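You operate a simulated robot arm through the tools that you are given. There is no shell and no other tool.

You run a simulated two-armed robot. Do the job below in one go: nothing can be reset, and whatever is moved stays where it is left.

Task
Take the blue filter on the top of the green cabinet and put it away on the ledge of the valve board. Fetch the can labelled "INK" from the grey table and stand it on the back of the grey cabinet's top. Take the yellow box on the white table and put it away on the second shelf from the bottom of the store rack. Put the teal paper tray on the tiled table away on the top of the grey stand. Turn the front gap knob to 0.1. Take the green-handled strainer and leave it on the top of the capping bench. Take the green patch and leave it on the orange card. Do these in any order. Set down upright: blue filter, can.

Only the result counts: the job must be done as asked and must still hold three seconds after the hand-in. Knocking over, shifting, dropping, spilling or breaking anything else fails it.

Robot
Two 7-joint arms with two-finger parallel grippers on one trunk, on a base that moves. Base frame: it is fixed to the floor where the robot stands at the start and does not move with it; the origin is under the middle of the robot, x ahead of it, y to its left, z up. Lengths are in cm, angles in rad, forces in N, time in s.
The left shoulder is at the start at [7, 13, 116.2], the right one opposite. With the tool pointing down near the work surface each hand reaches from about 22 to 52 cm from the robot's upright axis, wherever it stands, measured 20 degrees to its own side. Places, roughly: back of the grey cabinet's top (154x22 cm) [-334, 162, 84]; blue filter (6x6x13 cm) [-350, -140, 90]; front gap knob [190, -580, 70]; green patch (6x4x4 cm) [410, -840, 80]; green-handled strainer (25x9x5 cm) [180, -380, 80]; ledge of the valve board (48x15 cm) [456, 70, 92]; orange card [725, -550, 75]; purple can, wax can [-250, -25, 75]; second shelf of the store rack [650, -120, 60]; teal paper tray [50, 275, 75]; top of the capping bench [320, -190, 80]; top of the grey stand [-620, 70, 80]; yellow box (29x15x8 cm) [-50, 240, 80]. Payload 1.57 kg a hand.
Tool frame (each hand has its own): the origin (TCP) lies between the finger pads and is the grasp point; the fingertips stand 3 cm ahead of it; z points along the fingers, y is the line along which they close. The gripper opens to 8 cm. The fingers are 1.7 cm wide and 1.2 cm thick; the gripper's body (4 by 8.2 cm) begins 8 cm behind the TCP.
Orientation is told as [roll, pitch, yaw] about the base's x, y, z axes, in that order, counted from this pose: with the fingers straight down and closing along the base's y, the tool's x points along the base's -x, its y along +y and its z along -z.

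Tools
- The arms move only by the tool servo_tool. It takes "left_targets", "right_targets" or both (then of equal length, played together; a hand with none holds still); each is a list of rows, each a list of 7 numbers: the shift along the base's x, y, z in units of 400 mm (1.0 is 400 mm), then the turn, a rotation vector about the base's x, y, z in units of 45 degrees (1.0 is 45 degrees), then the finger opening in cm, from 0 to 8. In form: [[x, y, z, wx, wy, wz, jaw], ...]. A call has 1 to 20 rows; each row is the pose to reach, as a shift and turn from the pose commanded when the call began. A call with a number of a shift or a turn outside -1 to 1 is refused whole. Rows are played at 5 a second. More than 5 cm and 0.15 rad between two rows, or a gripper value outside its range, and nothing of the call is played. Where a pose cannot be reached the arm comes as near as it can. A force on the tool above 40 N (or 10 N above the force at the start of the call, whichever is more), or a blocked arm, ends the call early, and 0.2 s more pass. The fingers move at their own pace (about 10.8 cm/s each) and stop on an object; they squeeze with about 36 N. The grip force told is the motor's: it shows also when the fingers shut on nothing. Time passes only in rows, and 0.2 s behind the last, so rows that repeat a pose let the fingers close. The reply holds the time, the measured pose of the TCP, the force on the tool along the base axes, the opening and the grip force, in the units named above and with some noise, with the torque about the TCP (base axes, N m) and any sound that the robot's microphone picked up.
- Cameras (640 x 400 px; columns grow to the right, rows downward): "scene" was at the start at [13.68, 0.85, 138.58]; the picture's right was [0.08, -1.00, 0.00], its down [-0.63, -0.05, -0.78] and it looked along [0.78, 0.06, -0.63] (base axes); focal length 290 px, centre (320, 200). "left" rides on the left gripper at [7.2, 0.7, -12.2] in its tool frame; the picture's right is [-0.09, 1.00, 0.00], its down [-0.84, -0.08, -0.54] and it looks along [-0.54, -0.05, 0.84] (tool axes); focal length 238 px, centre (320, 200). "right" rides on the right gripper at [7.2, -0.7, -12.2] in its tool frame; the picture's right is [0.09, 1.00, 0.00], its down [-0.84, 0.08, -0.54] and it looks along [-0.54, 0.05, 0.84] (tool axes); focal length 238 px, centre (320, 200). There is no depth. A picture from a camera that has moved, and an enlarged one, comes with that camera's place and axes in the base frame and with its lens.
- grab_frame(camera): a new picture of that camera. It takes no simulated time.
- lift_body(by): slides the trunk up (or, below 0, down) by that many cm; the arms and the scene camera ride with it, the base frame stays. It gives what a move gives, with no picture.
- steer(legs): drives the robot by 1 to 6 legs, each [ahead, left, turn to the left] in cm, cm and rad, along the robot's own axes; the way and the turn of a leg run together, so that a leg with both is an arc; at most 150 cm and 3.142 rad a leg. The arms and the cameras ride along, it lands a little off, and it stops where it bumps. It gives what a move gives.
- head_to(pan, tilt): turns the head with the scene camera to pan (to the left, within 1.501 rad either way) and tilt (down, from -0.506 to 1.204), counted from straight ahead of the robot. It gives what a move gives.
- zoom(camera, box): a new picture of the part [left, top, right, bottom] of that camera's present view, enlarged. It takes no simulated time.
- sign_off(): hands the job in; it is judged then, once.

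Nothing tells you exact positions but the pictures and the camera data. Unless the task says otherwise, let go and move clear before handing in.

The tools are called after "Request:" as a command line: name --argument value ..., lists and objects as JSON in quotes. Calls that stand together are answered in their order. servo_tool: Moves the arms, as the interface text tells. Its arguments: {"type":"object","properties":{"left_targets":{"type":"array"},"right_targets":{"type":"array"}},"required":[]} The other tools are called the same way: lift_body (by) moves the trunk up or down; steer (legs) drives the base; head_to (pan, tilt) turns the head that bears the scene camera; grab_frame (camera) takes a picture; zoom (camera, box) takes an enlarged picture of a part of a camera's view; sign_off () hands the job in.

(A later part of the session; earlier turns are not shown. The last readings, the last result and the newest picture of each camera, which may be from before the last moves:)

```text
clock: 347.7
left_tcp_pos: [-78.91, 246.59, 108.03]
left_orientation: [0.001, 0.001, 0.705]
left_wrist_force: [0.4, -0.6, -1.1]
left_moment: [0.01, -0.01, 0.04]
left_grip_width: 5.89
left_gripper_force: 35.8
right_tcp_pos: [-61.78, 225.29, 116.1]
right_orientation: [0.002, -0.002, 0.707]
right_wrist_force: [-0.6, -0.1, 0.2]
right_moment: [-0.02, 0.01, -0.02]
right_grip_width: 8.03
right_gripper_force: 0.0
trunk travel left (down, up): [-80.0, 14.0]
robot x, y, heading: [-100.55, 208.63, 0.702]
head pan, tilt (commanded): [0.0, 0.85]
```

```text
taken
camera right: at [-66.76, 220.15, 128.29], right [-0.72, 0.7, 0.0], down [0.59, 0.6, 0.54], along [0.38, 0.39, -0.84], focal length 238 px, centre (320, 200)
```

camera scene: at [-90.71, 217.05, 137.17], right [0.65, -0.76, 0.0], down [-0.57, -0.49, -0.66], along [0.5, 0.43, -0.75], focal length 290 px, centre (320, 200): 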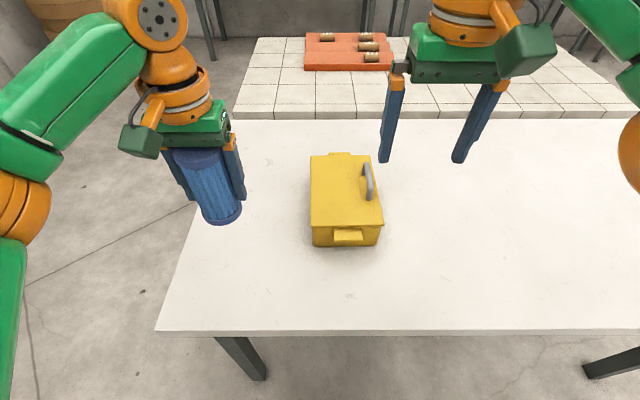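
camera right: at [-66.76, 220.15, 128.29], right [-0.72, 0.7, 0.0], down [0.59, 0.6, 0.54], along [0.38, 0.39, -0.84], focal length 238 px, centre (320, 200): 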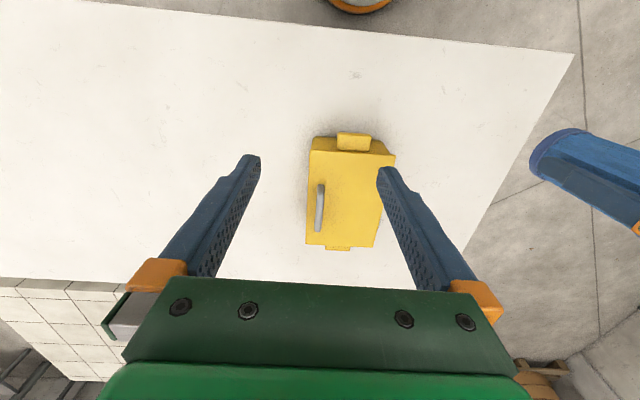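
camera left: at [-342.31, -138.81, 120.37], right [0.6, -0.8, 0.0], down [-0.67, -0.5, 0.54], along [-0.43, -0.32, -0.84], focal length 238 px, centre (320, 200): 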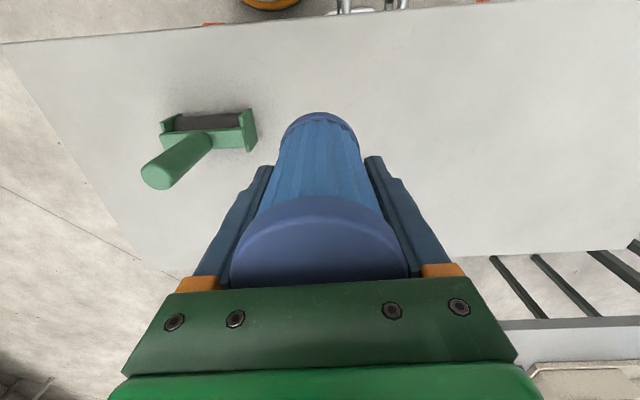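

The handle bar's middle is at (-49.3,238.2,92), 58 cm ahead and 11 right. I pitch the right hand forward in two steps to about 60° so it can take the bar and later fit under the shelf.

Request:
servo_tool --right_targets '[[0.015, 0.018, -0.04, 0.086, -0.102, 0, 8], [0.03, 0.036, -0.08, 0.173, -0.203, 0, 8], [0.044, 0.054, -0.12, 0.26, -0.305, 0, 8], [0.059, 0.073, -0.16, 0.346, -0.406, 0, 8], [0.074, 0.091, -0.2, 0.432, -0.508, 0, 8], [0.074, 0.091, -0.2, 0.432, -0.508, 0, 8]]'

Request:
servo_tool --right_targets '[[0.015, 0.018, -0.04, 0.086, -0.102, 0, 8], [0.03, 0.036, -0.08, 0.173, -0.203, 0, 8], [0.044, 0.054, -0.12, 0.26, -0.305, 0, 8], [0.059, 0.073, -0.16, 0.346, -0.406, 0, 8], [0.074, 0.091, -0.2, 0.432, -0.508, 0, 8], [0.074, 0.091, -0.2, 0.432, -0.508, 0, 8]]'

Request:
grab_frame --camera "right"

Request:
grab_frame --camera "scene"

```text
clock: 349.1
left_tcp_pos: [-78.94, 246.76, 108.06]
left_orientation: [-0.001, 0.001, 0.707]
left_wrist_force: [1.1, 0.0, -2.0]
left_moment: [0.0, 0.01, -0.01]
left_grip_width: 5.91
left_gripper_force: 35.6
right_tcp_pos: [-58.92, 229.14, 108.21]
right_orientation: [0.003, -0.526, 0.702]
right_wrist_force: [-0.8, -0.6, 0.1]
right_moment: [-0.03, 0.02, -0.02]
right_grip_width: 8.01
right_gripper_force: 0.1
trunk travel left (down, up): [-80.0, 14.0]
robot x, y, heading: [-100.59, 208.7, 0.706]
head pan, tilt (commanded): [0.0, 0.85]
```

```text
clock: 350.5
left_tcp_pos: [-78.83, 246.7, 108.09]
left_orientation: [0.001, 0.002, 0.705]
left_wrist_force: [-0.4, 0.1, -1.8]
left_moment: [-0.02, -0.05, 0.0]
left_grip_width: 5.91
left_gripper_force: 36.5
right_tcp_pos: [-55.82, 232.54, 100.05]
right_orientation: [0.004, -1.049, 0.704]
right_wrist_force: [-0.1, -0.5, -0.1]
right_moment: [-0.01, -0.06, 0.03]
right_grip_width: 8.0
right_gripper_force: 0.1
trunk travel left (down, up): [-80.0, 14.0]
robot x, y, heading: [-100.63, 208.65, 0.708]
head pan, tilt (commanded): [0.0, 0.85]
```

```text
taken
camera right: at [-65.98, 222.98, 99.8], right [-0.68, 0.73, -0.08], down [-0.09, 0.02, 1.0], along [0.73, 0.69, 0.05], focal length 238 px, centre (320, 200)
```

right: 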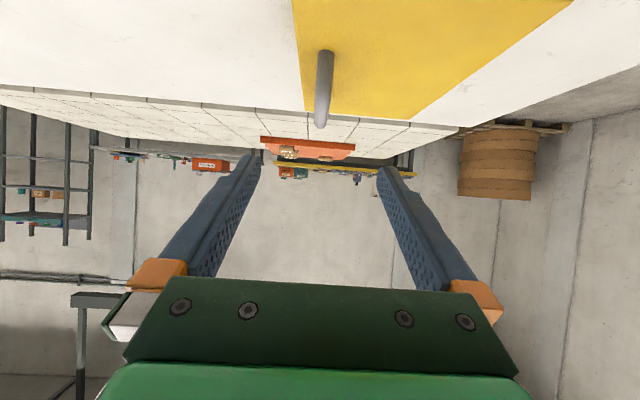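

```text
taken
camera scene: at [-90.75, 217.06, 137.17], right [0.65, -0.76, 0.0], down [-0.57, -0.49, -0.66], along [0.5, 0.43, -0.75], focal length 290 px, centre (320, 200)
```

scene: 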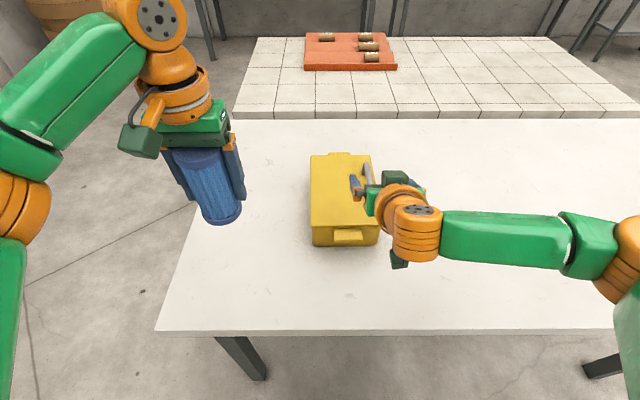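

The hand points forward-down at 60°, bar centred between the fingers. I zoom in to fix the bar's height and distance before closing in.

Request:
zoom --camera "scene" --box '[300, 140, 400, 203]'

Request:
zoom --camera "right" --box '[250, 20, 410, 120]'

```text
6.35 times, centred on (350, 172) of scene
camera zoom: at [-90.75, 217.06, 137.17], right [0.65, -0.76, 0.0], down [-0.57, -0.49, -0.66], along [0.5, 0.43, -0.75], focal length 1839 px, centre (130, 381)
```

zoom: 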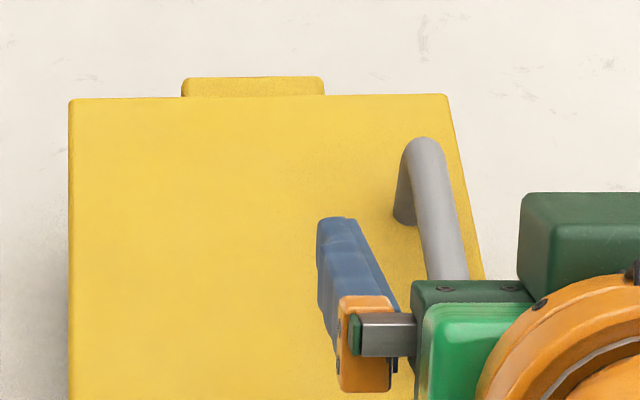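

```text
4.00 times, centred on (330, 70) of right
camera zoom: at [-65.98, 222.98, 99.8], right [-0.68, 0.73, -0.08], down [-0.09, 0.02, 1.0], along [0.73, 0.69, 0.05], focal length 953 px, centre (280, 720)
```

zoom: 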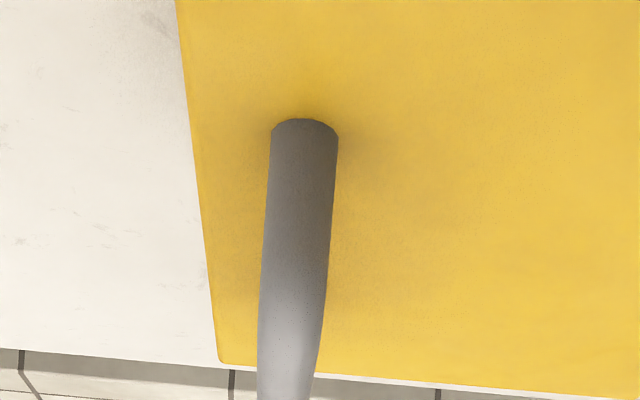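

Bar mid ≈ (-48.3,239.3), z≈92.4. I slide the open fingers over it and close.

Request:
servo_tool --right_targets '[[0.05, 0.042, -0.07, 0, 0, 0, 8], [0.1, 0.085, -0.12, 0, 0, 0, 8], [0.15, 0.127, -0.16, 0, 0, 0, 8], [0.179, 0.152, -0.186, 0, 0, 0, 8], [0.179, 0.152, -0.186, 0, 0, 0, 8]]'

Request:
grab_frame --camera "right"

Request:
zoom --camera "scene" --box '[300, 130, 440, 218]'

```text
clock: 351.7
left_tcp_pos: [-78.92, 246.69, 108.04]
left_orientation: [0.001, 0.002, 0.706]
left_wrist_force: [0.0, 0.1, -1.8]
left_moment: [0.02, 0.02, 0.02]
left_grip_width: 5.92
left_gripper_force: 36.1
right_tcp_pos: [-48.74, 238.76, 92.6]
right_orientation: [0.001, -1.05, 0.705]
right_wrist_force: [-0.8, -0.6, -0.2]
right_moment: [-0.02, 0.04, -0.01]
right_grip_width: 8.0
right_gripper_force: 0.1
trunk travel left (down, up): [-80.0, 14.0]
robot x, y, heading: [-100.19, 208.73, 0.711]
head pan, tilt (commanded): [0.0, 0.85]
```

```text
taken
camera right: at [-58.94, 229.2, 92.51], right [-0.68, 0.73, -0.08], down [-0.09, 0.02, 1.0], along [0.73, 0.69, 0.05], focal length 238 px, centre (320, 200)
```

right: 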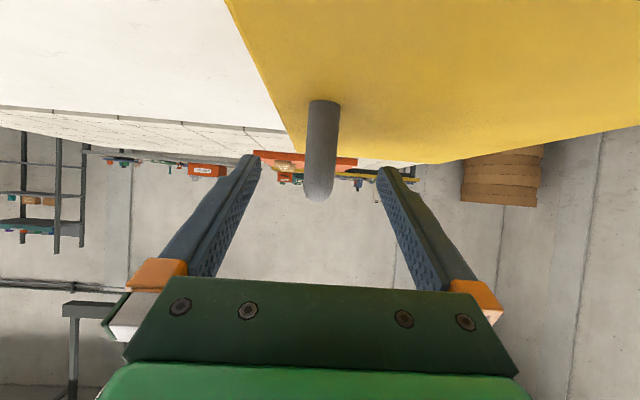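

```text
4.55 times, centred on (370, 174) of scene
camera zoom: at [-90.74, 217.05, 137.17], right [0.65, -0.76, 0.0], down [-0.57, -0.49, -0.66], along [0.5, 0.43, -0.75], focal length 1317 px, centre (93, 318)
```

zoom: 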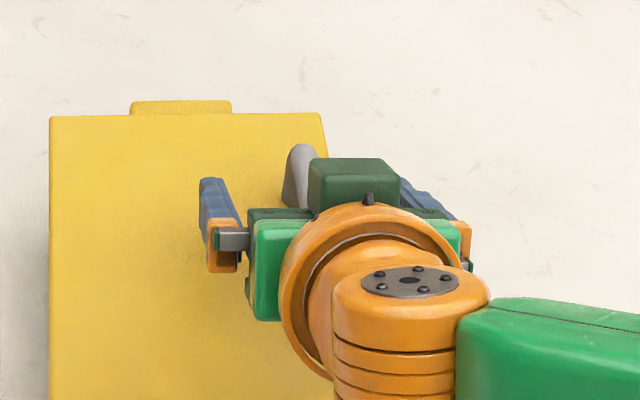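

The bar top is level with the fingers. Closing on it and test-lifting slightly.

Request:
servo_tool --right_targets '[[0, 0, -0.004, 0, 0, 0, 4], [0, 0, -0.004, 0, 0, 0, 0], [0, 0, -0.004, 0, 0, 0, 0], [0, 0, -0.004, 0, 0, 0, 0], [0, 0, -0.004, 0, 0, 0, 0]]'

Request:
servo_tool --right_targets '[[0, 0, 0.02, 0, 0, 0, 0], [0, 0, 0.05, 0, 0, 0, 0], [0, 0, 0.08, 0, 0, 0, 0], [0, 0, 0.08, 0, 0, 0, 0]]'

Request:
grab_frame --camera "scene"

Request:
grab_frame --camera "right"

```text
clock: 352.9
left_tcp_pos: [-78.99, 246.62, 108.12]
left_orientation: [0.001, 0.0, 0.705]
left_wrist_force: [0.2, -0.2, -2.1]
left_moment: [-0.02, 0.01, 0.01]
left_grip_width: 5.92
left_gripper_force: 35.5
right_tcp_pos: [-48.7, 238.64, 92.57]
right_orientation: [0.003, -1.05, 0.705]
right_wrist_force: [-0.4, 0.3, -0.2]
right_moment: [0.02, 0.02, 0.2]
right_grip_width: 1.35
right_gripper_force: 29.9
trunk travel left (down, up): [-80.0, 14.0]
robot x, y, heading: [-100.52, 208.59, 0.704]
head pan, tilt (commanded): [0.0, 0.85]
```

```text
clock: 353.9
left_tcp_pos: [-78.76, 246.83, 108.02]
left_orientation: [-0.001, 0.002, 0.704]
left_wrist_force: [-0.2, 0.1, -1.8]
left_moment: [0.0, 0.0, 0.04]
left_grip_width: 5.9
left_gripper_force: 36.1
right_tcp_pos: [-48.57, 238.63, 95.66]
right_orientation: [0.002, -1.049, 0.702]
right_wrist_force: [-0.2, -0.4, -3.0]
right_moment: [-0.26, 0.1, -0.08]
right_grip_width: 1.36
right_gripper_force: 30.2
trunk travel left (down, up): [-80.0, 14.0]
robot x, y, heading: [-100.66, 209.07, 0.707]
head pan, tilt (commanded): [0.0, 0.85]
```

```text
taken
camera scene: at [-90.68, 217.14, 137.16], right [0.65, -0.76, 0.0], down [-0.57, -0.49, -0.66], along [0.5, 0.43, -0.75], focal length 290 px, centre (320, 200)
```

scene: 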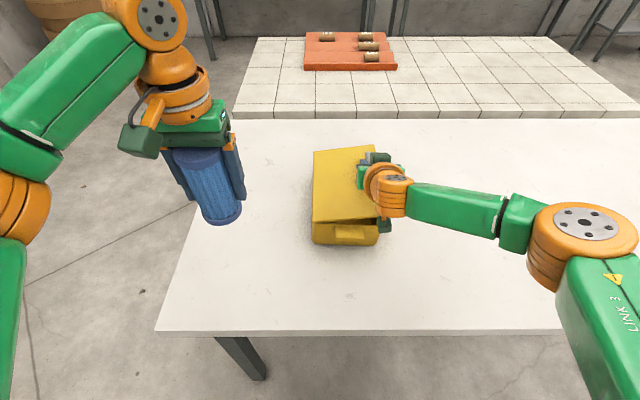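

```text
taken
camera right: at [-58.95, 229.13, 95.54], right [-0.68, 0.73, -0.08], down [-0.09, 0.02, 1.0], along [0.73, 0.69, 0.05], focal length 238 px, centre (320, 200)
```

right: 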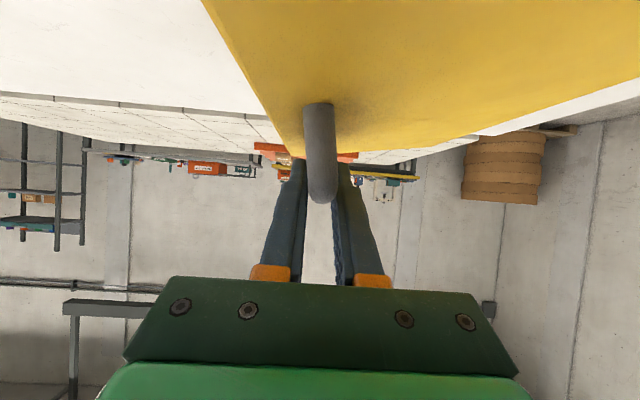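

Lifting the handle only opens a hinged lid – the body stays. So I lower the lid again and let go; the box has to be carried by its two end tabs instead.

Request:
servo_tool --right_targets '[[0, 0, -0.02, 0, 0, 0, 0], [0, 0, -0.045, 0, 0, 0, 0], [0, 0, -0.07, 0, 0, 0, 0], [0, 0, -0.078, 0, 0, 0, 0], [0, 0, -0.078, 0, 0, 0, 0]]'

Request:
grab_frame --camera "scene"

```text
clock: 355.1
left_tcp_pos: [-78.83, 246.65, 108.1]
left_orientation: [0.0, 0.001, 0.704]
left_wrist_force: [-0.4, 0.3, -1.9]
left_moment: [-0.02, -0.02, 0.0]
left_grip_width: 5.93
left_gripper_force: 36.3
right_tcp_pos: [-48.84, 238.59, 92.56]
right_orientation: [0.001, -1.049, 0.706]
right_wrist_force: [1.4, -1.3, 2.1]
right_moment: [-0.06, 0.11, -0.03]
right_grip_width: 1.34
right_gripper_force: 29.9
trunk travel left (down, up): [-80.0, 14.0]
robot x, y, heading: [-100.43, 208.18, 0.707]
head pan, tilt (commanded): [0.0, 0.85]
```

```text
taken
camera scene: at [-90.74, 216.98, 137.18], right [0.65, -0.76, 0.0], down [-0.57, -0.49, -0.66], along [0.5, 0.43, -0.75], focal length 290 px, centre (320, 200)
```

scene: 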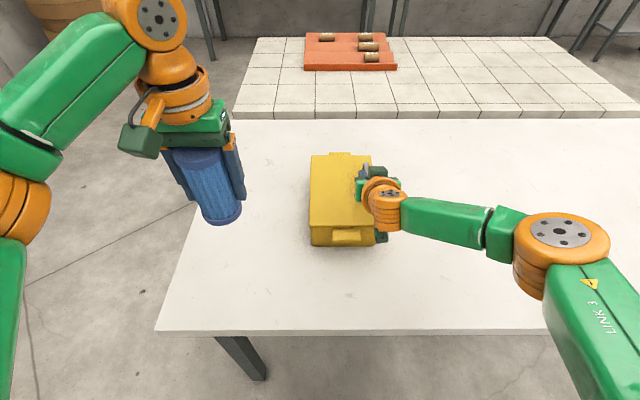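

The lid looks closed. I'm not fully sure whether the lid opened or the whole box tipped, so I lift once more a little and look enlarged.

Request:
zoom --camera "scene" --box '[290, 140, 410, 255]'

Request:
servo_tool --right_targets '[[0, 0, 0.02, 0, 0, 0, 0], [0, 0, 0.05, 0, 0, 0, 0], [0, 0, 0.08, 0, 0, 0, 0], [0, 0, 0.08, 0, 0, 0, 0]]'

Request:
zoom --camera "scene" --box '[290, 140, 410, 255]'

```text
3.48 times, centred on (350, 198) of scene
camera zoom: at [-90.74, 216.98, 137.18], right [0.65, -0.76, 0.0], down [-0.57, -0.49, -0.66], along [0.5, 0.43, -0.75], focal length 1008 px, centre (216, 209)
```

zoom: 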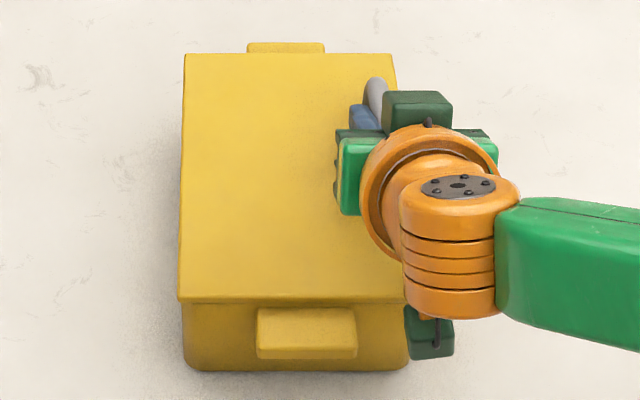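

```text
clock: 356.1
left_tcp_pos: [-78.82, 246.8, 107.99]
left_orientation: [-0.002, 0.003, 0.706]
left_wrist_force: [0.2, 0.1, -1.2]
left_moment: [-0.02, -0.06, 0.0]
left_grip_width: 5.93
left_gripper_force: 36.1
right_tcp_pos: [-48.93, 238.57, 95.81]
right_orientation: [0.001, -1.048, 0.706]
right_wrist_force: [-0.7, -0.1, -2.2]
right_moment: [-0.27, 0.06, -0.06]
right_grip_width: 1.36
right_gripper_force: 29.7
trunk travel left (down, up): [-80.0, 14.0]
robot x, y, heading: [-100.57, 208.63, 0.706]
head pan, tilt (commanded): [0.0, 0.85]
```

```text
3.48 times, centred on (350, 198) of scene
camera zoom: at [-90.67, 217.15, 137.16], right [0.65, -0.76, 0.0], down [-0.57, -0.49, -0.66], along [0.5, 0.43, -0.75], focal length 1008 px, centre (216, 209)
```

zoom: 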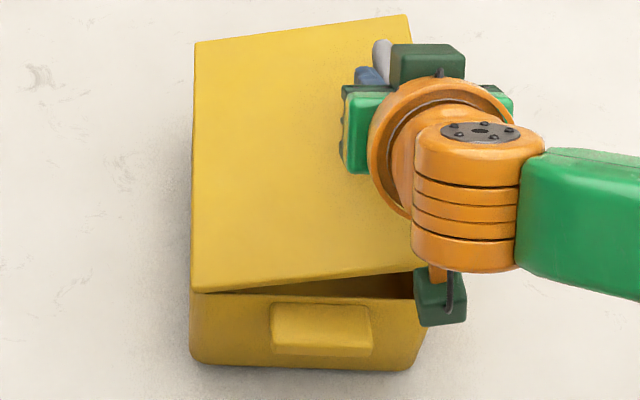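

It is a hinged lid. I close it, release the handle and withdraw the hand back and up.

Request:
servo_tool --right_targets '[[0, 0, -0.02, 0, 0, 0, 0], [0, 0, -0.045, 0, 0, 0, 0], [0, 0, -0.07, 0, 0, 0, 0], [0, 0, -0.081, 0, 0, 0, 0], [0, 0, -0.081, 0, 0, 0, 4], [0, 0, -0.081, 0, 0, 0, 8], [0, 0, -0.081, 0, 0, 0, 8], [-0.05, -0.042, -0.04, 0, 0, 0, 8], [-0.11, -0.094, 0.02, 0, 0, 0, 8], [-0.17, -0.145, 0.08, 0, 0, 0, 8], [-0.2, -0.17, 0.16, 0, 0, 0, 8], [-0.2, -0.17, 0.25, 0, 0, 0, 8]]'

Request:
grab_frame --camera "scene"

```text
clock: 358.7
left_tcp_pos: [-78.84, 246.74, 108.11]
left_orientation: [-0.002, 0.001, 0.705]
left_wrist_force: [0.2, 0.1, -1.6]
left_moment: [0.01, -0.01, -0.02]
left_grip_width: 5.91
left_gripper_force: 36.1
right_tcp_pos: [-56.82, 232.01, 105.89]
right_orientation: [-0.001, -1.049, 0.705]
right_wrist_force: [0.4, 0.2, -0.1]
right_moment: [-0.03, 0.02, 0.04]
right_grip_width: 8.02
right_gripper_force: 0.1
trunk travel left (down, up): [-80.0, 14.0]
robot x, y, heading: [-100.9, 208.45, 0.703]
head pan, tilt (commanded): [0.0, 0.85]
```

```text
taken
camera scene: at [-90.78, 217.08, 137.17], right [0.65, -0.76, 0.0], down [-0.57, -0.49, -0.66], along [0.5, 0.43, -0.75], focal length 290 px, centre (320, 200)
```

scene: 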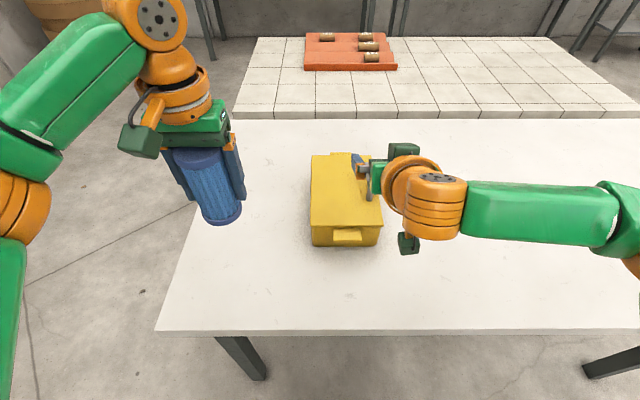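

Now I turn the right hand back to pointing straight down, in two steps.

Request:
servo_tool --right_targets '[[-0.013, -0.011, 0.01, -0.086, 0.102, 0, 8], [-0.027, -0.023, 0.02, -0.173, 0.203, 0, 8], [-0.04, -0.034, 0.03, -0.26, 0.305, 0, 8], [-0.054, -0.046, 0.04, -0.346, 0.406, 0, 8], [-0.067, -0.057, 0.04, -0.432, 0.508, 0, 8], [-0.067, -0.057, 0.04, -0.432, 0.508, 0, 8]]'

Request:
servo_tool --right_targets '[[-0.013, -0.011, 0.01, -0.086, 0.102, 0, 8], [-0.027, -0.023, 0.02, -0.173, 0.203, 0, 8], [-0.04, -0.034, 0.03, -0.26, 0.305, 0, 8], [-0.054, -0.046, 0.04, -0.346, 0.406, 0, 8], [-0.067, -0.057, 0.04, -0.432, 0.508, 0, 8], [-0.067, -0.057, 0.04, -0.432, 0.508, 0, 8]]'

Request:
steer --legs '[[5, 0, 0]]'

Request:
grab_frame --camera "right"

Request:
grab_frame --camera "scene"

```text
clock: 360.1
left_tcp_pos: [-78.87, 246.62, 108.05]
left_orientation: [0.001, 0.002, 0.705]
left_wrist_force: [-0.7, -0.9, -1.3]
left_moment: [0.0, -0.03, 0.01]
left_grip_width: 5.94
left_gripper_force: 35.8
right_tcp_pos: [-59.5, 229.56, 107.39]
right_orientation: [0.002, -0.523, 0.706]
right_wrist_force: [-0.1, 0.5, 0.8]
right_moment: [0.02, 0.0, -0.01]
right_grip_width: 8.01
right_gripper_force: 0.1
trunk travel left (down, up): [-80.0, 14.0]
robot x, y, heading: [-100.86, 208.45, 0.708]
head pan, tilt (commanded): [0.0, 0.85]
```

```text
clock: 361.5
left_tcp_pos: [-78.8, 246.67, 107.98]
left_orientation: [-0.001, 0.003, 0.704]
left_wrist_force: [-0.1, 0.5, -1.9]
left_moment: [0.0, 0.0, 0.03]
left_grip_width: 5.89
left_gripper_force: 35.8
right_tcp_pos: [-62.21, 227.55, 108.88]
right_orientation: [0.002, -0.001, 0.706]
right_wrist_force: [0.3, 0.6, 0.0]
right_moment: [0.0, -0.03, 0.01]
right_grip_width: 8.02
right_gripper_force: 0.1
trunk travel left (down, up): [-80.0, 14.0]
robot x, y, heading: [-100.55, 208.82, 0.707]
head pan, tilt (commanded): [0.0, 0.85]
```

```text
clock: 362.4
left_tcp_pos: [-75.58, 249.44, 108.35]
left_orientation: [0.0, -0.005, 0.704]
left_wrist_force: [-0.6, 0.0, -0.6]
left_moment: [0.05, -0.03, 0.03]
left_grip_width: 5.9
left_gripper_force: 35.8
right_tcp_pos: [-58.91, 230.33, 109.27]
right_orientation: [0.003, -0.009, 0.703]
right_wrist_force: [0.3, 0.5, 0.0]
right_moment: [0.04, -0.02, 0.0]
right_grip_width: 7.98
right_gripper_force: 0.1
trunk travel left (down, up): [-80.0, 14.0]
robot x, y, heading: [-97.12, 211.36, 0.703]
head pan, tilt (commanded): [0.0, 0.85]
```

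```text
taken
camera right: at [-63.89, 225.08, 121.32], right [-0.71, 0.7, 0.0], down [0.59, 0.6, 0.55], along [0.38, 0.39, -0.84], focal length 238 px, centre (320, 200)
```

right: 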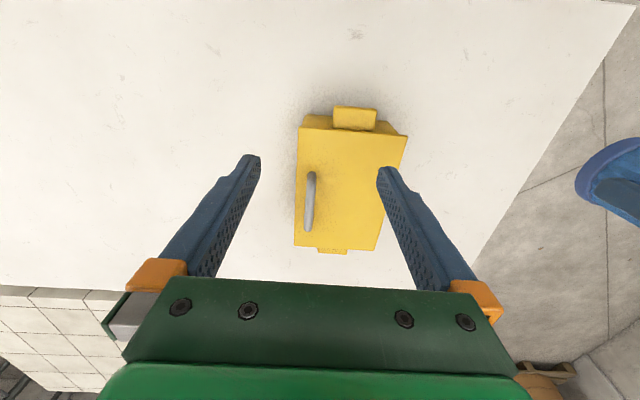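

```text
taken
camera scene: at [-87.59, 219.73, 137.26], right [0.65, -0.76, 0.0], down [-0.57, -0.48, -0.66], along [0.51, 0.43, -0.75], focal length 290 px, centre (320, 200)
```

scene: 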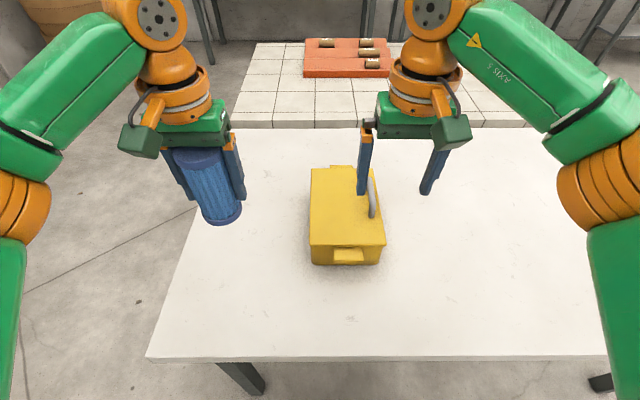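

The right hand is vertical again. I position it over the near end tab (about (-61.3,234.7)) and check.

Request:
servo_tool --right_targets '[[-0.03, 0.054, -0.04, 0, 0, 0, 8], [-0.059, 0.108, -0.1, 0, 0, 0, 8], [-0.059, 0.108, -0.2, 0, 0, 0, 8], [-0.059, 0.108, -0.3, 0, 0, 0, 8], [-0.059, 0.108, -0.36, 0, 0, 0, 8], [-0.059, 0.108, -0.36, 0, 0, 0, 8]]'

Request:
grab_frame --camera "right"

Request:
zoom --camera "scene" --box '[280, 180, 420, 280]'

```text
clock: 363.8
left_tcp_pos: [-75.14, 249.92, 108.21]
left_orientation: [0.001, 0.0, 0.703]
left_wrist_force: [-0.3, 0.2, -1.0]
left_moment: [0.0, 0.01, 0.0]
left_grip_width: 5.9
left_gripper_force: 35.9
right_tcp_pos: [-60.72, 235.37, 94.64]
right_orientation: [0.001, -0.002, 0.703]
right_wrist_force: [-0.6, 0.6, -0.3]
right_moment: [-0.02, -0.01, -0.04]
right_grip_width: 8.01
right_gripper_force: 0.0
trunk travel left (down, up): [-80.0, 14.0]
robot x, y, heading: [-96.85, 211.73, 0.704]
head pan, tilt (commanded): [0.0, 0.85]
```

```text
taken
camera right: at [-65.7, 230.29, 106.74], right [-0.71, 0.7, 0.0], down [0.59, 0.6, 0.54], along [0.38, 0.39, -0.84], focal length 238 px, centre (320, 200)
```

right: 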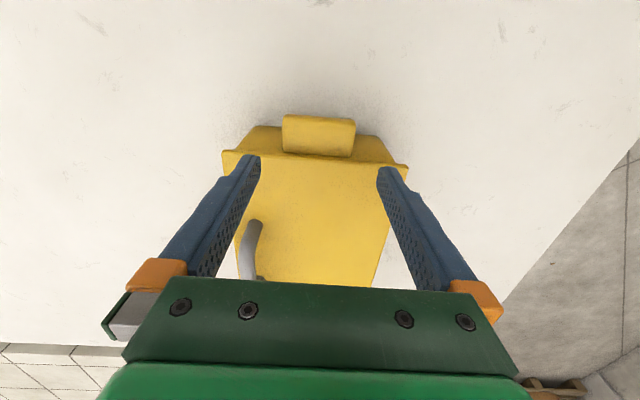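

```text
4.00 times, centred on (350, 230) of scene
camera zoom: at [-86.92, 220.27, 137.17], right [0.65, -0.76, 0.0], down [-0.57, -0.49, -0.66], along [0.5, 0.43, -0.75], focal length 1159 px, centre (200, 80)
```

zoom: 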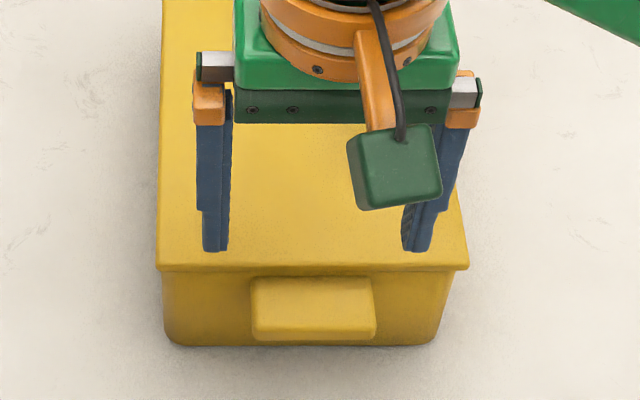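

TCP is over the tab; I move 0.9 cm back so the fingers clear the lid's rim, then go down and grip the tab.

Request:
servo_tool --right_targets '[[-0.0175, -0.0145, -0.04, 0, 0, 0, 8], [-0.0175, -0.0145, -0.12, 0, 0, 0, 8], [-0.0175, -0.0145, -0.2, 0, 0, 0, 8], [-0.0175, -0.0145, -0.235, 0, 0, 0, 8], [-0.0175, -0.0145, -0.235, 0, 0, 0, 8]]'

Request:
grab_frame --camera "right"

Request:
zoom --camera "scene" --box '[280, 180, 420, 280]'

```text
clock: 365.0
left_tcp_pos: [-75.12, 249.89, 108.14]
left_orientation: [0.002, 0.002, 0.704]
left_wrist_force: [0.3, 0.9, -0.9]
left_moment: [-0.04, -0.01, -0.03]
left_grip_width: 5.9
left_gripper_force: 36.0
right_tcp_pos: [-61.41, 234.39, 85.22]
right_orientation: [0.002, -0.001, 0.703]
right_wrist_force: [0.3, 0.1, 0.3]
right_moment: [0.02, -0.03, -0.03]
right_grip_width: 8.03
right_gripper_force: 0.2
trunk travel left (down, up): [-80.0, 14.0]
robot x, y, heading: [-97.21, 211.65, 0.704]
head pan, tilt (commanded): [0.0, 0.85]
```

```text
taken
camera right: at [-66.34, 229.27, 97.35], right [-0.71, 0.7, 0.0], down [0.59, 0.6, 0.54], along [0.38, 0.39, -0.84], focal length 238 px, centre (320, 200)
```

right: 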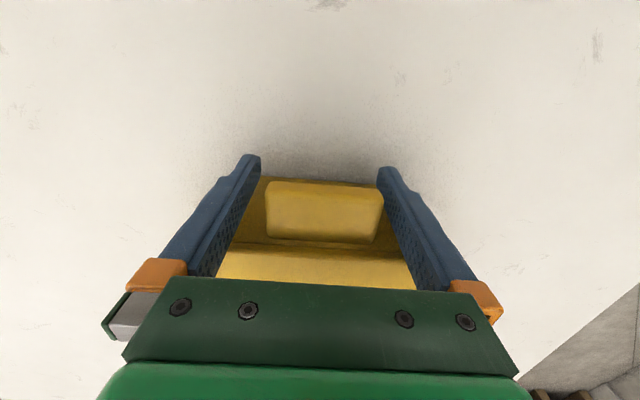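

```text
4.00 times, centred on (350, 230) of scene
camera zoom: at [-86.93, 220.28, 137.17], right [0.65, -0.76, 0.0], down [-0.57, -0.49, -0.66], along [0.5, 0.43, -0.75], focal length 1159 px, centre (200, 80)
```

zoom: 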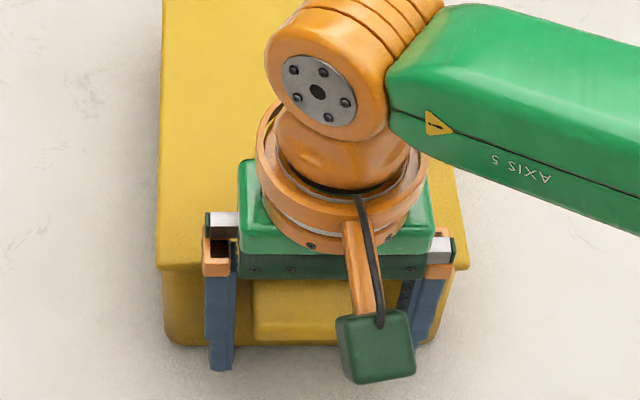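

The tab is between the fingers. I grip it and then slide the box along the table toward its north-west end by driving sideways.

Request:
servo_tool --right_targets '[[0, 0, 0, 0, 0, 0, 5], [0, 0, 0, 0, 0, 0, 4], [0, 0, 0, 0, 0, 0, 4], [0, 0, 0, 0, 0, 0, 4]]'

Request:
steer --legs '[[0, 10, 0]]'

Request:
grab_frame --camera "scene"

```text
clock: 366.0
left_tcp_pos: [-75.12, 249.92, 108.01]
left_orientation: [-0.002, 0.0, 0.703]
left_wrist_force: [-0.1, -0.6, -1.5]
left_moment: [0.0, -0.02, 0.02]
left_grip_width: 5.93
left_gripper_force: 35.8
right_tcp_pos: [-61.53, 234.45, 85.2]
right_orientation: [0.002, -0.003, 0.703]
right_wrist_force: [-0.6, 0.3, 0.6]
right_moment: [0.0, -0.02, 0.12]
right_grip_width: 5.96
right_gripper_force: 35.9
trunk travel left (down, up): [-80.0, 14.0]
robot x, y, heading: [-96.77, 211.93, 0.706]
head pan, tilt (commanded): [0.0, 0.85]
```

```text
clock: 367.1
left_tcp_pos: [-81.3, 257.21, 108.1]
left_orientation: [0.003, 0.001, 0.703]
left_wrist_force: [-0.1, 0.7, -0.9]
left_moment: [0.0, 0.01, 0.02]
left_grip_width: 5.9
left_gripper_force: 35.6
right_tcp_pos: [-67.71, 241.71, 85.29]
right_orientation: [0.004, -0.001, 0.705]
right_wrist_force: [-0.1, -1.8, 1.1]
right_moment: [0.27, 0.1, -0.18]
right_grip_width: 5.94
right_gripper_force: 36.2
trunk travel left (down, up): [-80.0, 14.0]
robot x, y, heading: [-103.35, 219.02, 0.702]
head pan, tilt (commanded): [0.0, 0.85]
```

```text
taken
camera scene: at [-93.2, 227.64, 137.17], right [0.65, -0.76, 0.0], down [-0.57, -0.49, -0.66], along [0.5, 0.43, -0.75], focal length 290 px, centre (320, 200)
```

scene: 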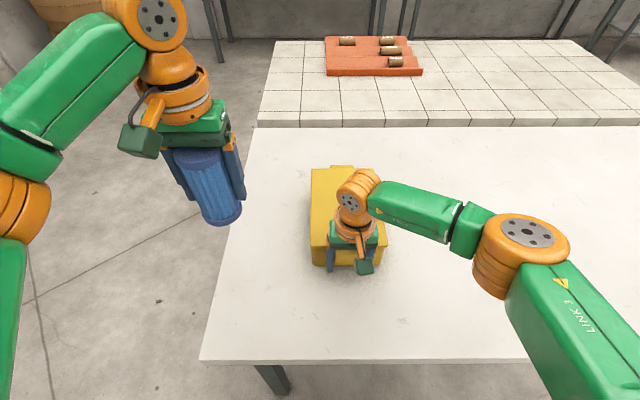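

The box slides along nicely. I continue until it is about 2 cm from the table's north-west edge.

Request:
steer --legs '[[0, 16.5, 0]]'

Request:
grab_frame --camera "scene"

```text
clock: 368.6
left_tcp_pos: [-91.84, 269.68, 108.16]
left_orientation: [0.001, 0.002, 0.704]
left_wrist_force: [0.2, -0.1, -1.9]
left_moment: [-0.02, 0.02, -0.05]
left_grip_width: 5.9
left_gripper_force: 35.8
right_tcp_pos: [-78.33, 254.12, 85.13]
right_orientation: [0.003, -0.001, 0.701]
right_wrist_force: [-0.5, -1.9, 0.2]
right_moment: [0.36, -0.1, -0.14]
right_grip_width: 5.96
right_gripper_force: 36.7
trunk travel left (down, up): [-80.0, 14.0]
robot x, y, heading: [-113.24, 231.61, 0.705]
head pan, tilt (commanded): [0.0, 0.85]
```

```text
taken
camera scene: at [-103.78, 240.05, 137.17], right [0.65, -0.76, 0.0], down [-0.57, -0.49, -0.66], along [0.5, 0.43, -0.75], focal length 290 px, centre (320, 200)
```

scene: 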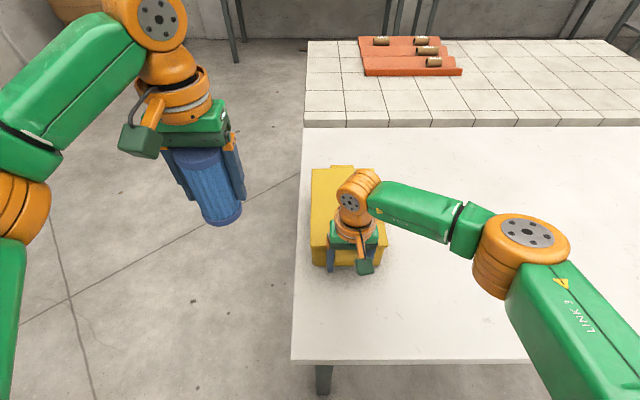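

The box is at the edge now. Before letting go I test how heavy it is by raising this end a centimetre or two.

Request:
servo_tool --right_targets '[[0, 0, 0.02, 0, 0, 0, 4], [0, 0, 0.04, 0, 0, 0, 4], [0, 0, 0.06, 0, 0, 0, 4], [0, 0, 0.06, 0, 0, 0, 4]]'

Request:
zoom --camera "scene" --box '[280, 150, 420, 290]'

Request:
grab_frame --camera "right"

```text
clock: 369.6
left_tcp_pos: [-91.98, 269.88, 108.05]
left_orientation: [-0.002, 0.003, 0.703]
left_wrist_force: [-0.1, -0.5, -1.3]
left_moment: [0.0, -0.02, -0.02]
left_grip_width: 5.92
left_gripper_force: 36.2
right_tcp_pos: [-78.14, 254.31, 87.49]
right_orientation: [0.002, 0.001, 0.701]
right_wrist_force: [-0.2, 0.6, -3.8]
right_moment: [-0.34, 0.43, 0.01]
right_grip_width: 5.94
right_gripper_force: 35.9
trunk travel left (down, up): [-80.0, 14.0]
robot x, y, heading: [-113.58, 231.49, 0.707]
head pan, tilt (commanded): [0.0, 0.85]
```

```text
2.86 times, centred on (350, 220) of scene
camera zoom: at [-103.77, 240.34, 137.15], right [0.65, -0.76, 0.0], down [-0.57, -0.49, -0.66], along [0.5, 0.43, -0.75], focal length 828 px, centre (234, 143)
```

zoom: 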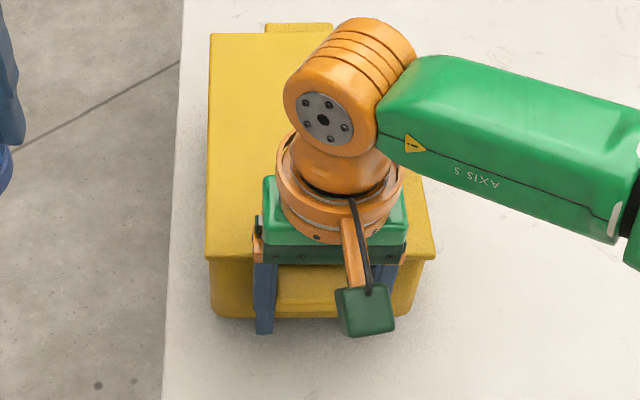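

```text
taken
camera right: at [-83.21, 249.32, 99.63], right [-0.71, 0.7, 0.0], down [0.59, 0.6, 0.54], along [0.38, 0.39, -0.84], focal length 238 px, centre (320, 200)
```

right: 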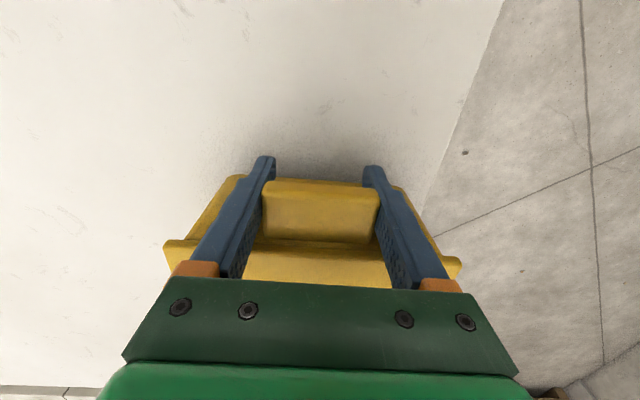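

The hand carries about 3.8 N with a 0.55 N·m moment: the light box is fully lifted by this one tab. I raise it further and check that it stays level.

Request:
servo_tool --right_targets '[[0, 0, 0.05, 0, 0, 0, 4], [0, 0, 0.12, 0, 0, 0, 4], [0, 0, 0.2, 0, 0, 0, 4], [0, 0, 0.28, 0, 0, 0, 4], [0, 0, 0.36, 0, 0, 0, 4], [0, 0, 0.36, 0, 0, 0, 4]]'

Request:
grab_frame --camera "scene"

Request:
grab_frame --camera "right"

```text
clock: 371.0
left_tcp_pos: [-91.8, 269.87, 108.04]
left_orientation: [0.001, 0.004, 0.704]
left_wrist_force: [-0.5, -0.3, -1.6]
left_moment: [-0.01, 0.02, 0.03]
left_grip_width: 5.89
left_gripper_force: 36.1
right_tcp_pos: [-78.38, 254.64, 102.12]
right_orientation: [0.001, 0.002, 0.704]
right_wrist_force: [-0.3, 0.3, -4.1]
right_moment: [-0.36, 0.4, -0.01]
right_grip_width: 5.95
right_gripper_force: 36.5
trunk travel left (down, up): [-80.0, 14.0]
robot x, y, heading: [-114.0, 231.51, 0.707]
head pan, tilt (commanded): [0.0, 0.85]
```

```text
taken
camera scene: at [-103.77, 240.33, 137.15], right [0.65, -0.76, 0.0], down [-0.57, -0.49, -0.66], along [0.5, 0.43, -0.75], focal length 290 px, centre (320, 200)
```

scene: 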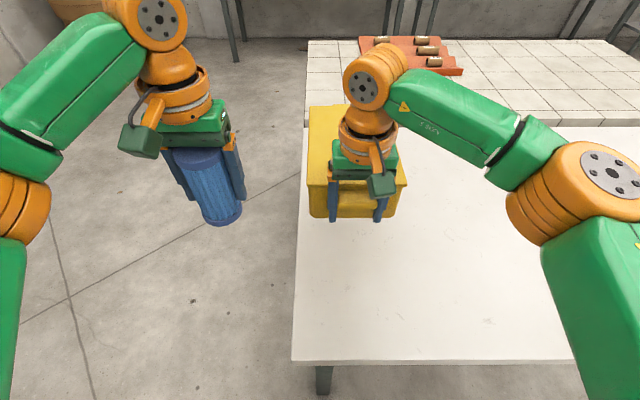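

```text
taken
camera right: at [-83.2, 249.46, 114.32], right [-0.71, 0.7, 0.0], down [0.59, 0.6, 0.54], along [0.38, 0.39, -0.84], focal length 238 px, centre (320, 200)
```

right: 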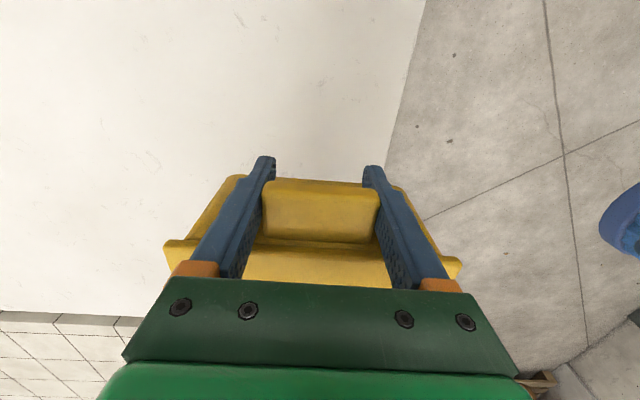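

The box stays level on one hand (4 N). I raise it a bit more and carry both things around toward the valve board.

Request:
servo_tool --right_targets '[[0, 0, 0.05, 0, 0, 0, 4], [0, 0, 0.1, 0, 0, 0, 4], [0, 0, 0.14, 0, 0, 0, 4], [0, 0, 0.14, 0, 0, 0, 4]]'

Request:
steer --legs '[[-15, -85, 0], [-44.6, -86.8, 0]]'

Request:
grab_frame --camera "scene"

```text
clock: 372.0
left_tcp_pos: [-91.87, 269.76, 108.07]
left_orientation: [0.0, 0.001, 0.703]
left_wrist_force: [0.4, 0.3, -1.7]
left_moment: [-0.02, -0.01, 0.01]
left_grip_width: 5.89
left_gripper_force: 36.3
right_tcp_pos: [-78.4, 254.4, 107.53]
right_orientation: [0.002, 0.001, 0.703]
right_wrist_force: [0.1, 0.2, -4.1]
right_moment: [-0.31, 0.42, 0.03]
right_grip_width: 5.97
right_gripper_force: 35.9
trunk travel left (down, up): [-80.0, 14.0]
robot x, y, heading: [-114.01, 231.29, 0.706]
head pan, tilt (commanded): [0.0, 0.85]
```

```text
clock: 381.2
left_tcp_pos: [-22.76, 101.64, 107.98]
left_orientation: [-0.002, 0.003, 0.733]
left_wrist_force: [0.3, 0.9, -2.4]
left_moment: [0.01, 0.02, -0.03]
left_grip_width: 5.92
left_gripper_force: 36.0
right_tcp_pos: [-8.82, 86.47, 107.49]
right_orientation: [0.0, 0.0, 0.73]
right_wrist_force: [-0.5, -0.2, -4.0]
right_moment: [-0.34, 0.37, 0.0]
right_grip_width: 5.94
right_gripper_force: 36.3
trunk travel left (down, up): [-80.0, 14.0]
robot x, y, heading: [-43.87, 62.82, 0.737]
head pan, tilt (commanded): [0.0, 0.85]
```

```text
taken
camera scene: at [-33.82, 71.7, 137.15], right [0.67, -0.74, 0.0], down [-0.56, -0.5, -0.66], along [0.49, 0.44, -0.75], focal length 290 px, centre (320, 200)
```

scene: 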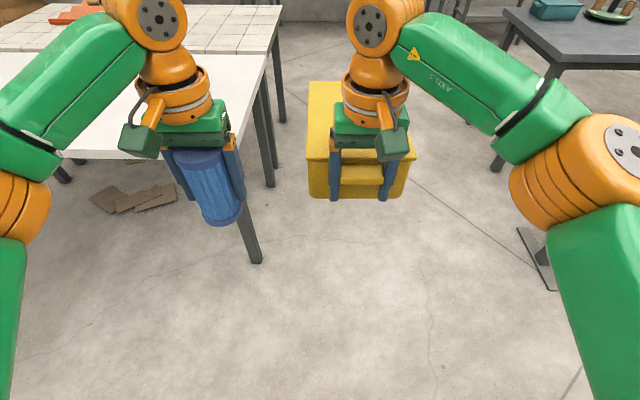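

Both loads ride well. Onward between the tables to the open floor before the wall.

Request:
steer --legs '[[119.3, -60.1, 0], [134.4, 29.7, 0]]'

Request:
head_to --pan -0.5 --tilt 0.35

Request:
grab_frame --camera "scene"

Request:
head_to --pan -1.2 --tilt 0.35

Request:
grab_frame --camera "scene"

```text
clock: 394.5
left_tcp_pos: [182.12, 254.55, 108.07]
left_orientation: [0.002, 0.002, 0.779]
left_wrist_force: [0.8, 0.4, -1.7]
left_moment: [-0.02, -0.02, -0.01]
left_grip_width: 5.91
left_gripper_force: 36.3
right_tcp_pos: [196.89, 240.19, 107.49]
right_orientation: [0.003, -0.001, 0.778]
right_wrist_force: [0.1, 0.6, -3.5]
right_moment: [-0.35, 0.38, -0.02]
right_grip_width: 5.94
right_gripper_force: 36.2
trunk travel left (down, up): [-80.0, 14.0]
robot x, y, heading: [163.39, 215.13, 0.784]
head pan, tilt (commanded): [0.0, 0.85]
```

```text
clock: 395.5
left_tcp_pos: [182.24, 254.58, 108.03]
left_orientation: [0.001, 0.004, 0.78]
left_wrist_force: [0.6, 0.7, -2.3]
left_moment: [0.01, 0.02, 0.01]
left_grip_width: 5.87
left_gripper_force: 35.9
right_tcp_pos: [196.9, 240.22, 107.58]
right_orientation: [0.001, 0.001, 0.779]
right_wrist_force: [0.3, 0.1, -4.1]
right_moment: [-0.34, 0.36, 0.02]
right_grip_width: 5.95
right_gripper_force: 35.9
trunk travel left (down, up): [-80.0, 14.0]
robot x, y, heading: [163.25, 214.63, 0.782]
head pan, tilt (commanded): [-0.499, 0.351]
```

```text
taken
camera scene: at [176.0, 221.3, 141.51], right [0.28, -0.96, 0.0], down [-0.33, -0.1, -0.94], along [0.9, 0.26, -0.35], focal length 290 px, centre (320, 200)
```

scene: 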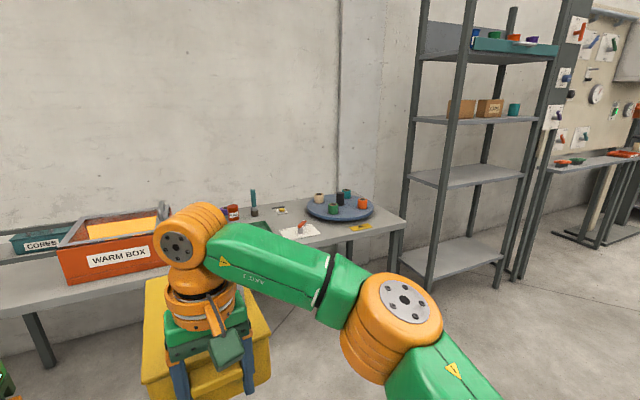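

```text
clock: 396.5
left_tcp_pos: [182.12, 254.52, 108.15]
left_orientation: [0.001, 0.003, 0.78]
left_wrist_force: [0.1, 0.8, -1.7]
left_moment: [-0.01, 0.0, 0.0]
left_grip_width: 5.89
left_gripper_force: 36.5
right_tcp_pos: [196.77, 240.16, 107.43]
right_orientation: [0.002, 0.0, 0.779]
right_wrist_force: [-0.4, 1.2, -3.9]
right_moment: [-0.35, 0.39, -0.01]
right_grip_width: 5.96
right_gripper_force: 36.2
trunk travel left (down, up): [-80.0, 14.0]
robot x, y, heading: [163.15, 214.65, 0.78]
head pan, tilt (commanded): [-1.201, 0.351]
```

```text
taken
camera scene: at [175.57, 214.92, 141.53], right [-0.41, -0.91, 0.0], down [-0.31, 0.14, -0.94], along [0.86, -0.38, -0.34], focal length 290 px, centre (320, 200)
```

scene: 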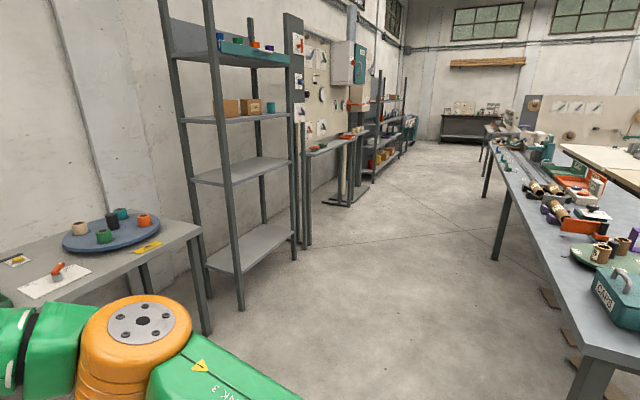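

I see the wall: open shelf, then the valve board with its ledge, then cabinets and the store rack. My heading already faces the wall, so I slide right along the aisle.

Request:
steer --legs '[[37, -143, 0], [0, -105, 0]]'

Request:
head_to --pan -0.6 --tilt 0.35

Request:
grab_frame --camera "scene"

Request:
head_to --pan 0.0 --tilt 0.35

Request:
grab_frame --camera "scene"

```text
clock: 408.9
left_tcp_pos: [382.78, 103.2, 108.07]
left_orientation: [-0.001, 0.003, 0.756]
left_wrist_force: [-0.8, -0.1, -1.7]
left_moment: [-0.03, -0.02, -0.02]
left_grip_width: 5.88
left_gripper_force: 36.7
right_tcp_pos: [397.25, 88.4, 107.53]
right_orientation: [0.0, 0.0, 0.755]
right_wrist_force: [0.2, 0.5, -3.7]
right_moment: [-0.38, 0.37, -0.03]
right_grip_width: 5.99
right_gripper_force: 36.3
trunk travel left (down, up): [-80.0, 14.0]
robot x, y, heading: [362.97, 63.84, 0.758]
head pan, tilt (commanded): [-1.201, 0.351]
```

```text
clock: 409.9
left_tcp_pos: [382.83, 103.26, 108.06]
left_orientation: [0.0, 0.004, 0.756]
left_wrist_force: [0.8, 0.1, -1.7]
left_moment: [-0.01, -0.01, 0.01]
left_grip_width: 5.9
left_gripper_force: 35.6
right_tcp_pos: [397.25, 88.51, 107.53]
right_orientation: [0.0, 0.0, 0.755]
right_wrist_force: [-0.5, -0.3, -3.7]
right_moment: [-0.34, 0.38, 0.0]
right_grip_width: 5.98
right_gripper_force: 35.8
trunk travel left (down, up): [-80.0, 14.0]
robot x, y, heading: [362.95, 63.79, 0.756]
head pan, tilt (commanded): [-0.6, 0.351]
```

```text
taken
camera scene: at [376.08, 69.1, 141.52], right [0.15, -0.99, 0.0], down [-0.34, -0.05, -0.94], along [0.93, 0.14, -0.34], focal length 290 px, centre (320, 200)
```

scene: 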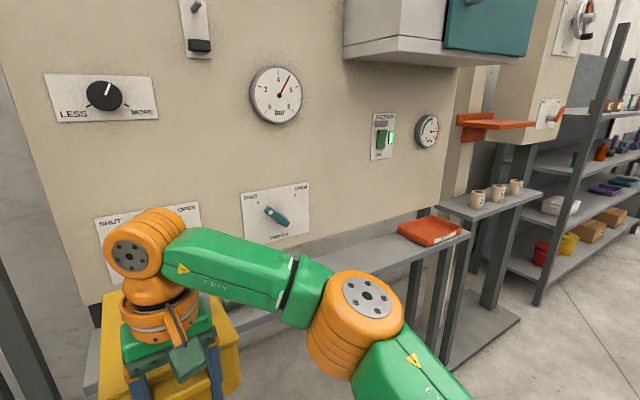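

```text
clock: 410.9
left_tcp_pos: [382.92, 103.17, 108.06]
left_orientation: [-0.001, 0.003, 0.756]
left_wrist_force: [0.1, 0.1, -0.7]
left_moment: [-0.02, 0.03, 0.04]
left_grip_width: 5.89
left_gripper_force: 35.9
right_tcp_pos: [397.23, 88.49, 107.48]
right_orientation: [0.001, -0.001, 0.753]
right_wrist_force: [-0.1, -0.4, -4.3]
right_moment: [-0.35, 0.44, -0.03]
right_grip_width: 5.98
right_gripper_force: 35.9
trunk travel left (down, up): [-80.0, 14.0]
robot x, y, heading: [363.18, 63.76, 0.754]
head pan, tilt (commanded): [0.0, 0.351]
```

```text
taken
camera scene: at [373.67, 74.05, 141.52], right [0.69, -0.73, 0.0], down [-0.25, -0.24, -0.94], along [0.68, 0.64, -0.35], focal length 290 px, centre (320, 200)
```

scene: 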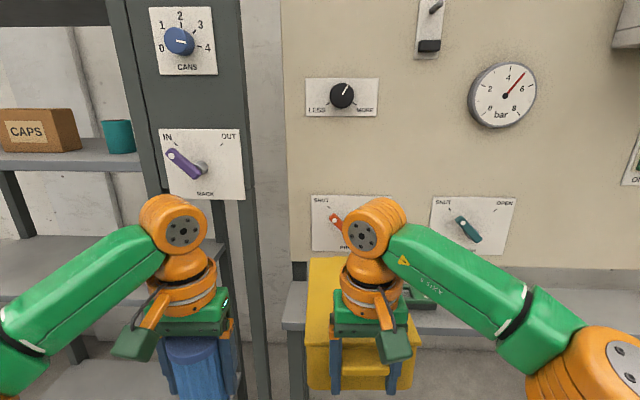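

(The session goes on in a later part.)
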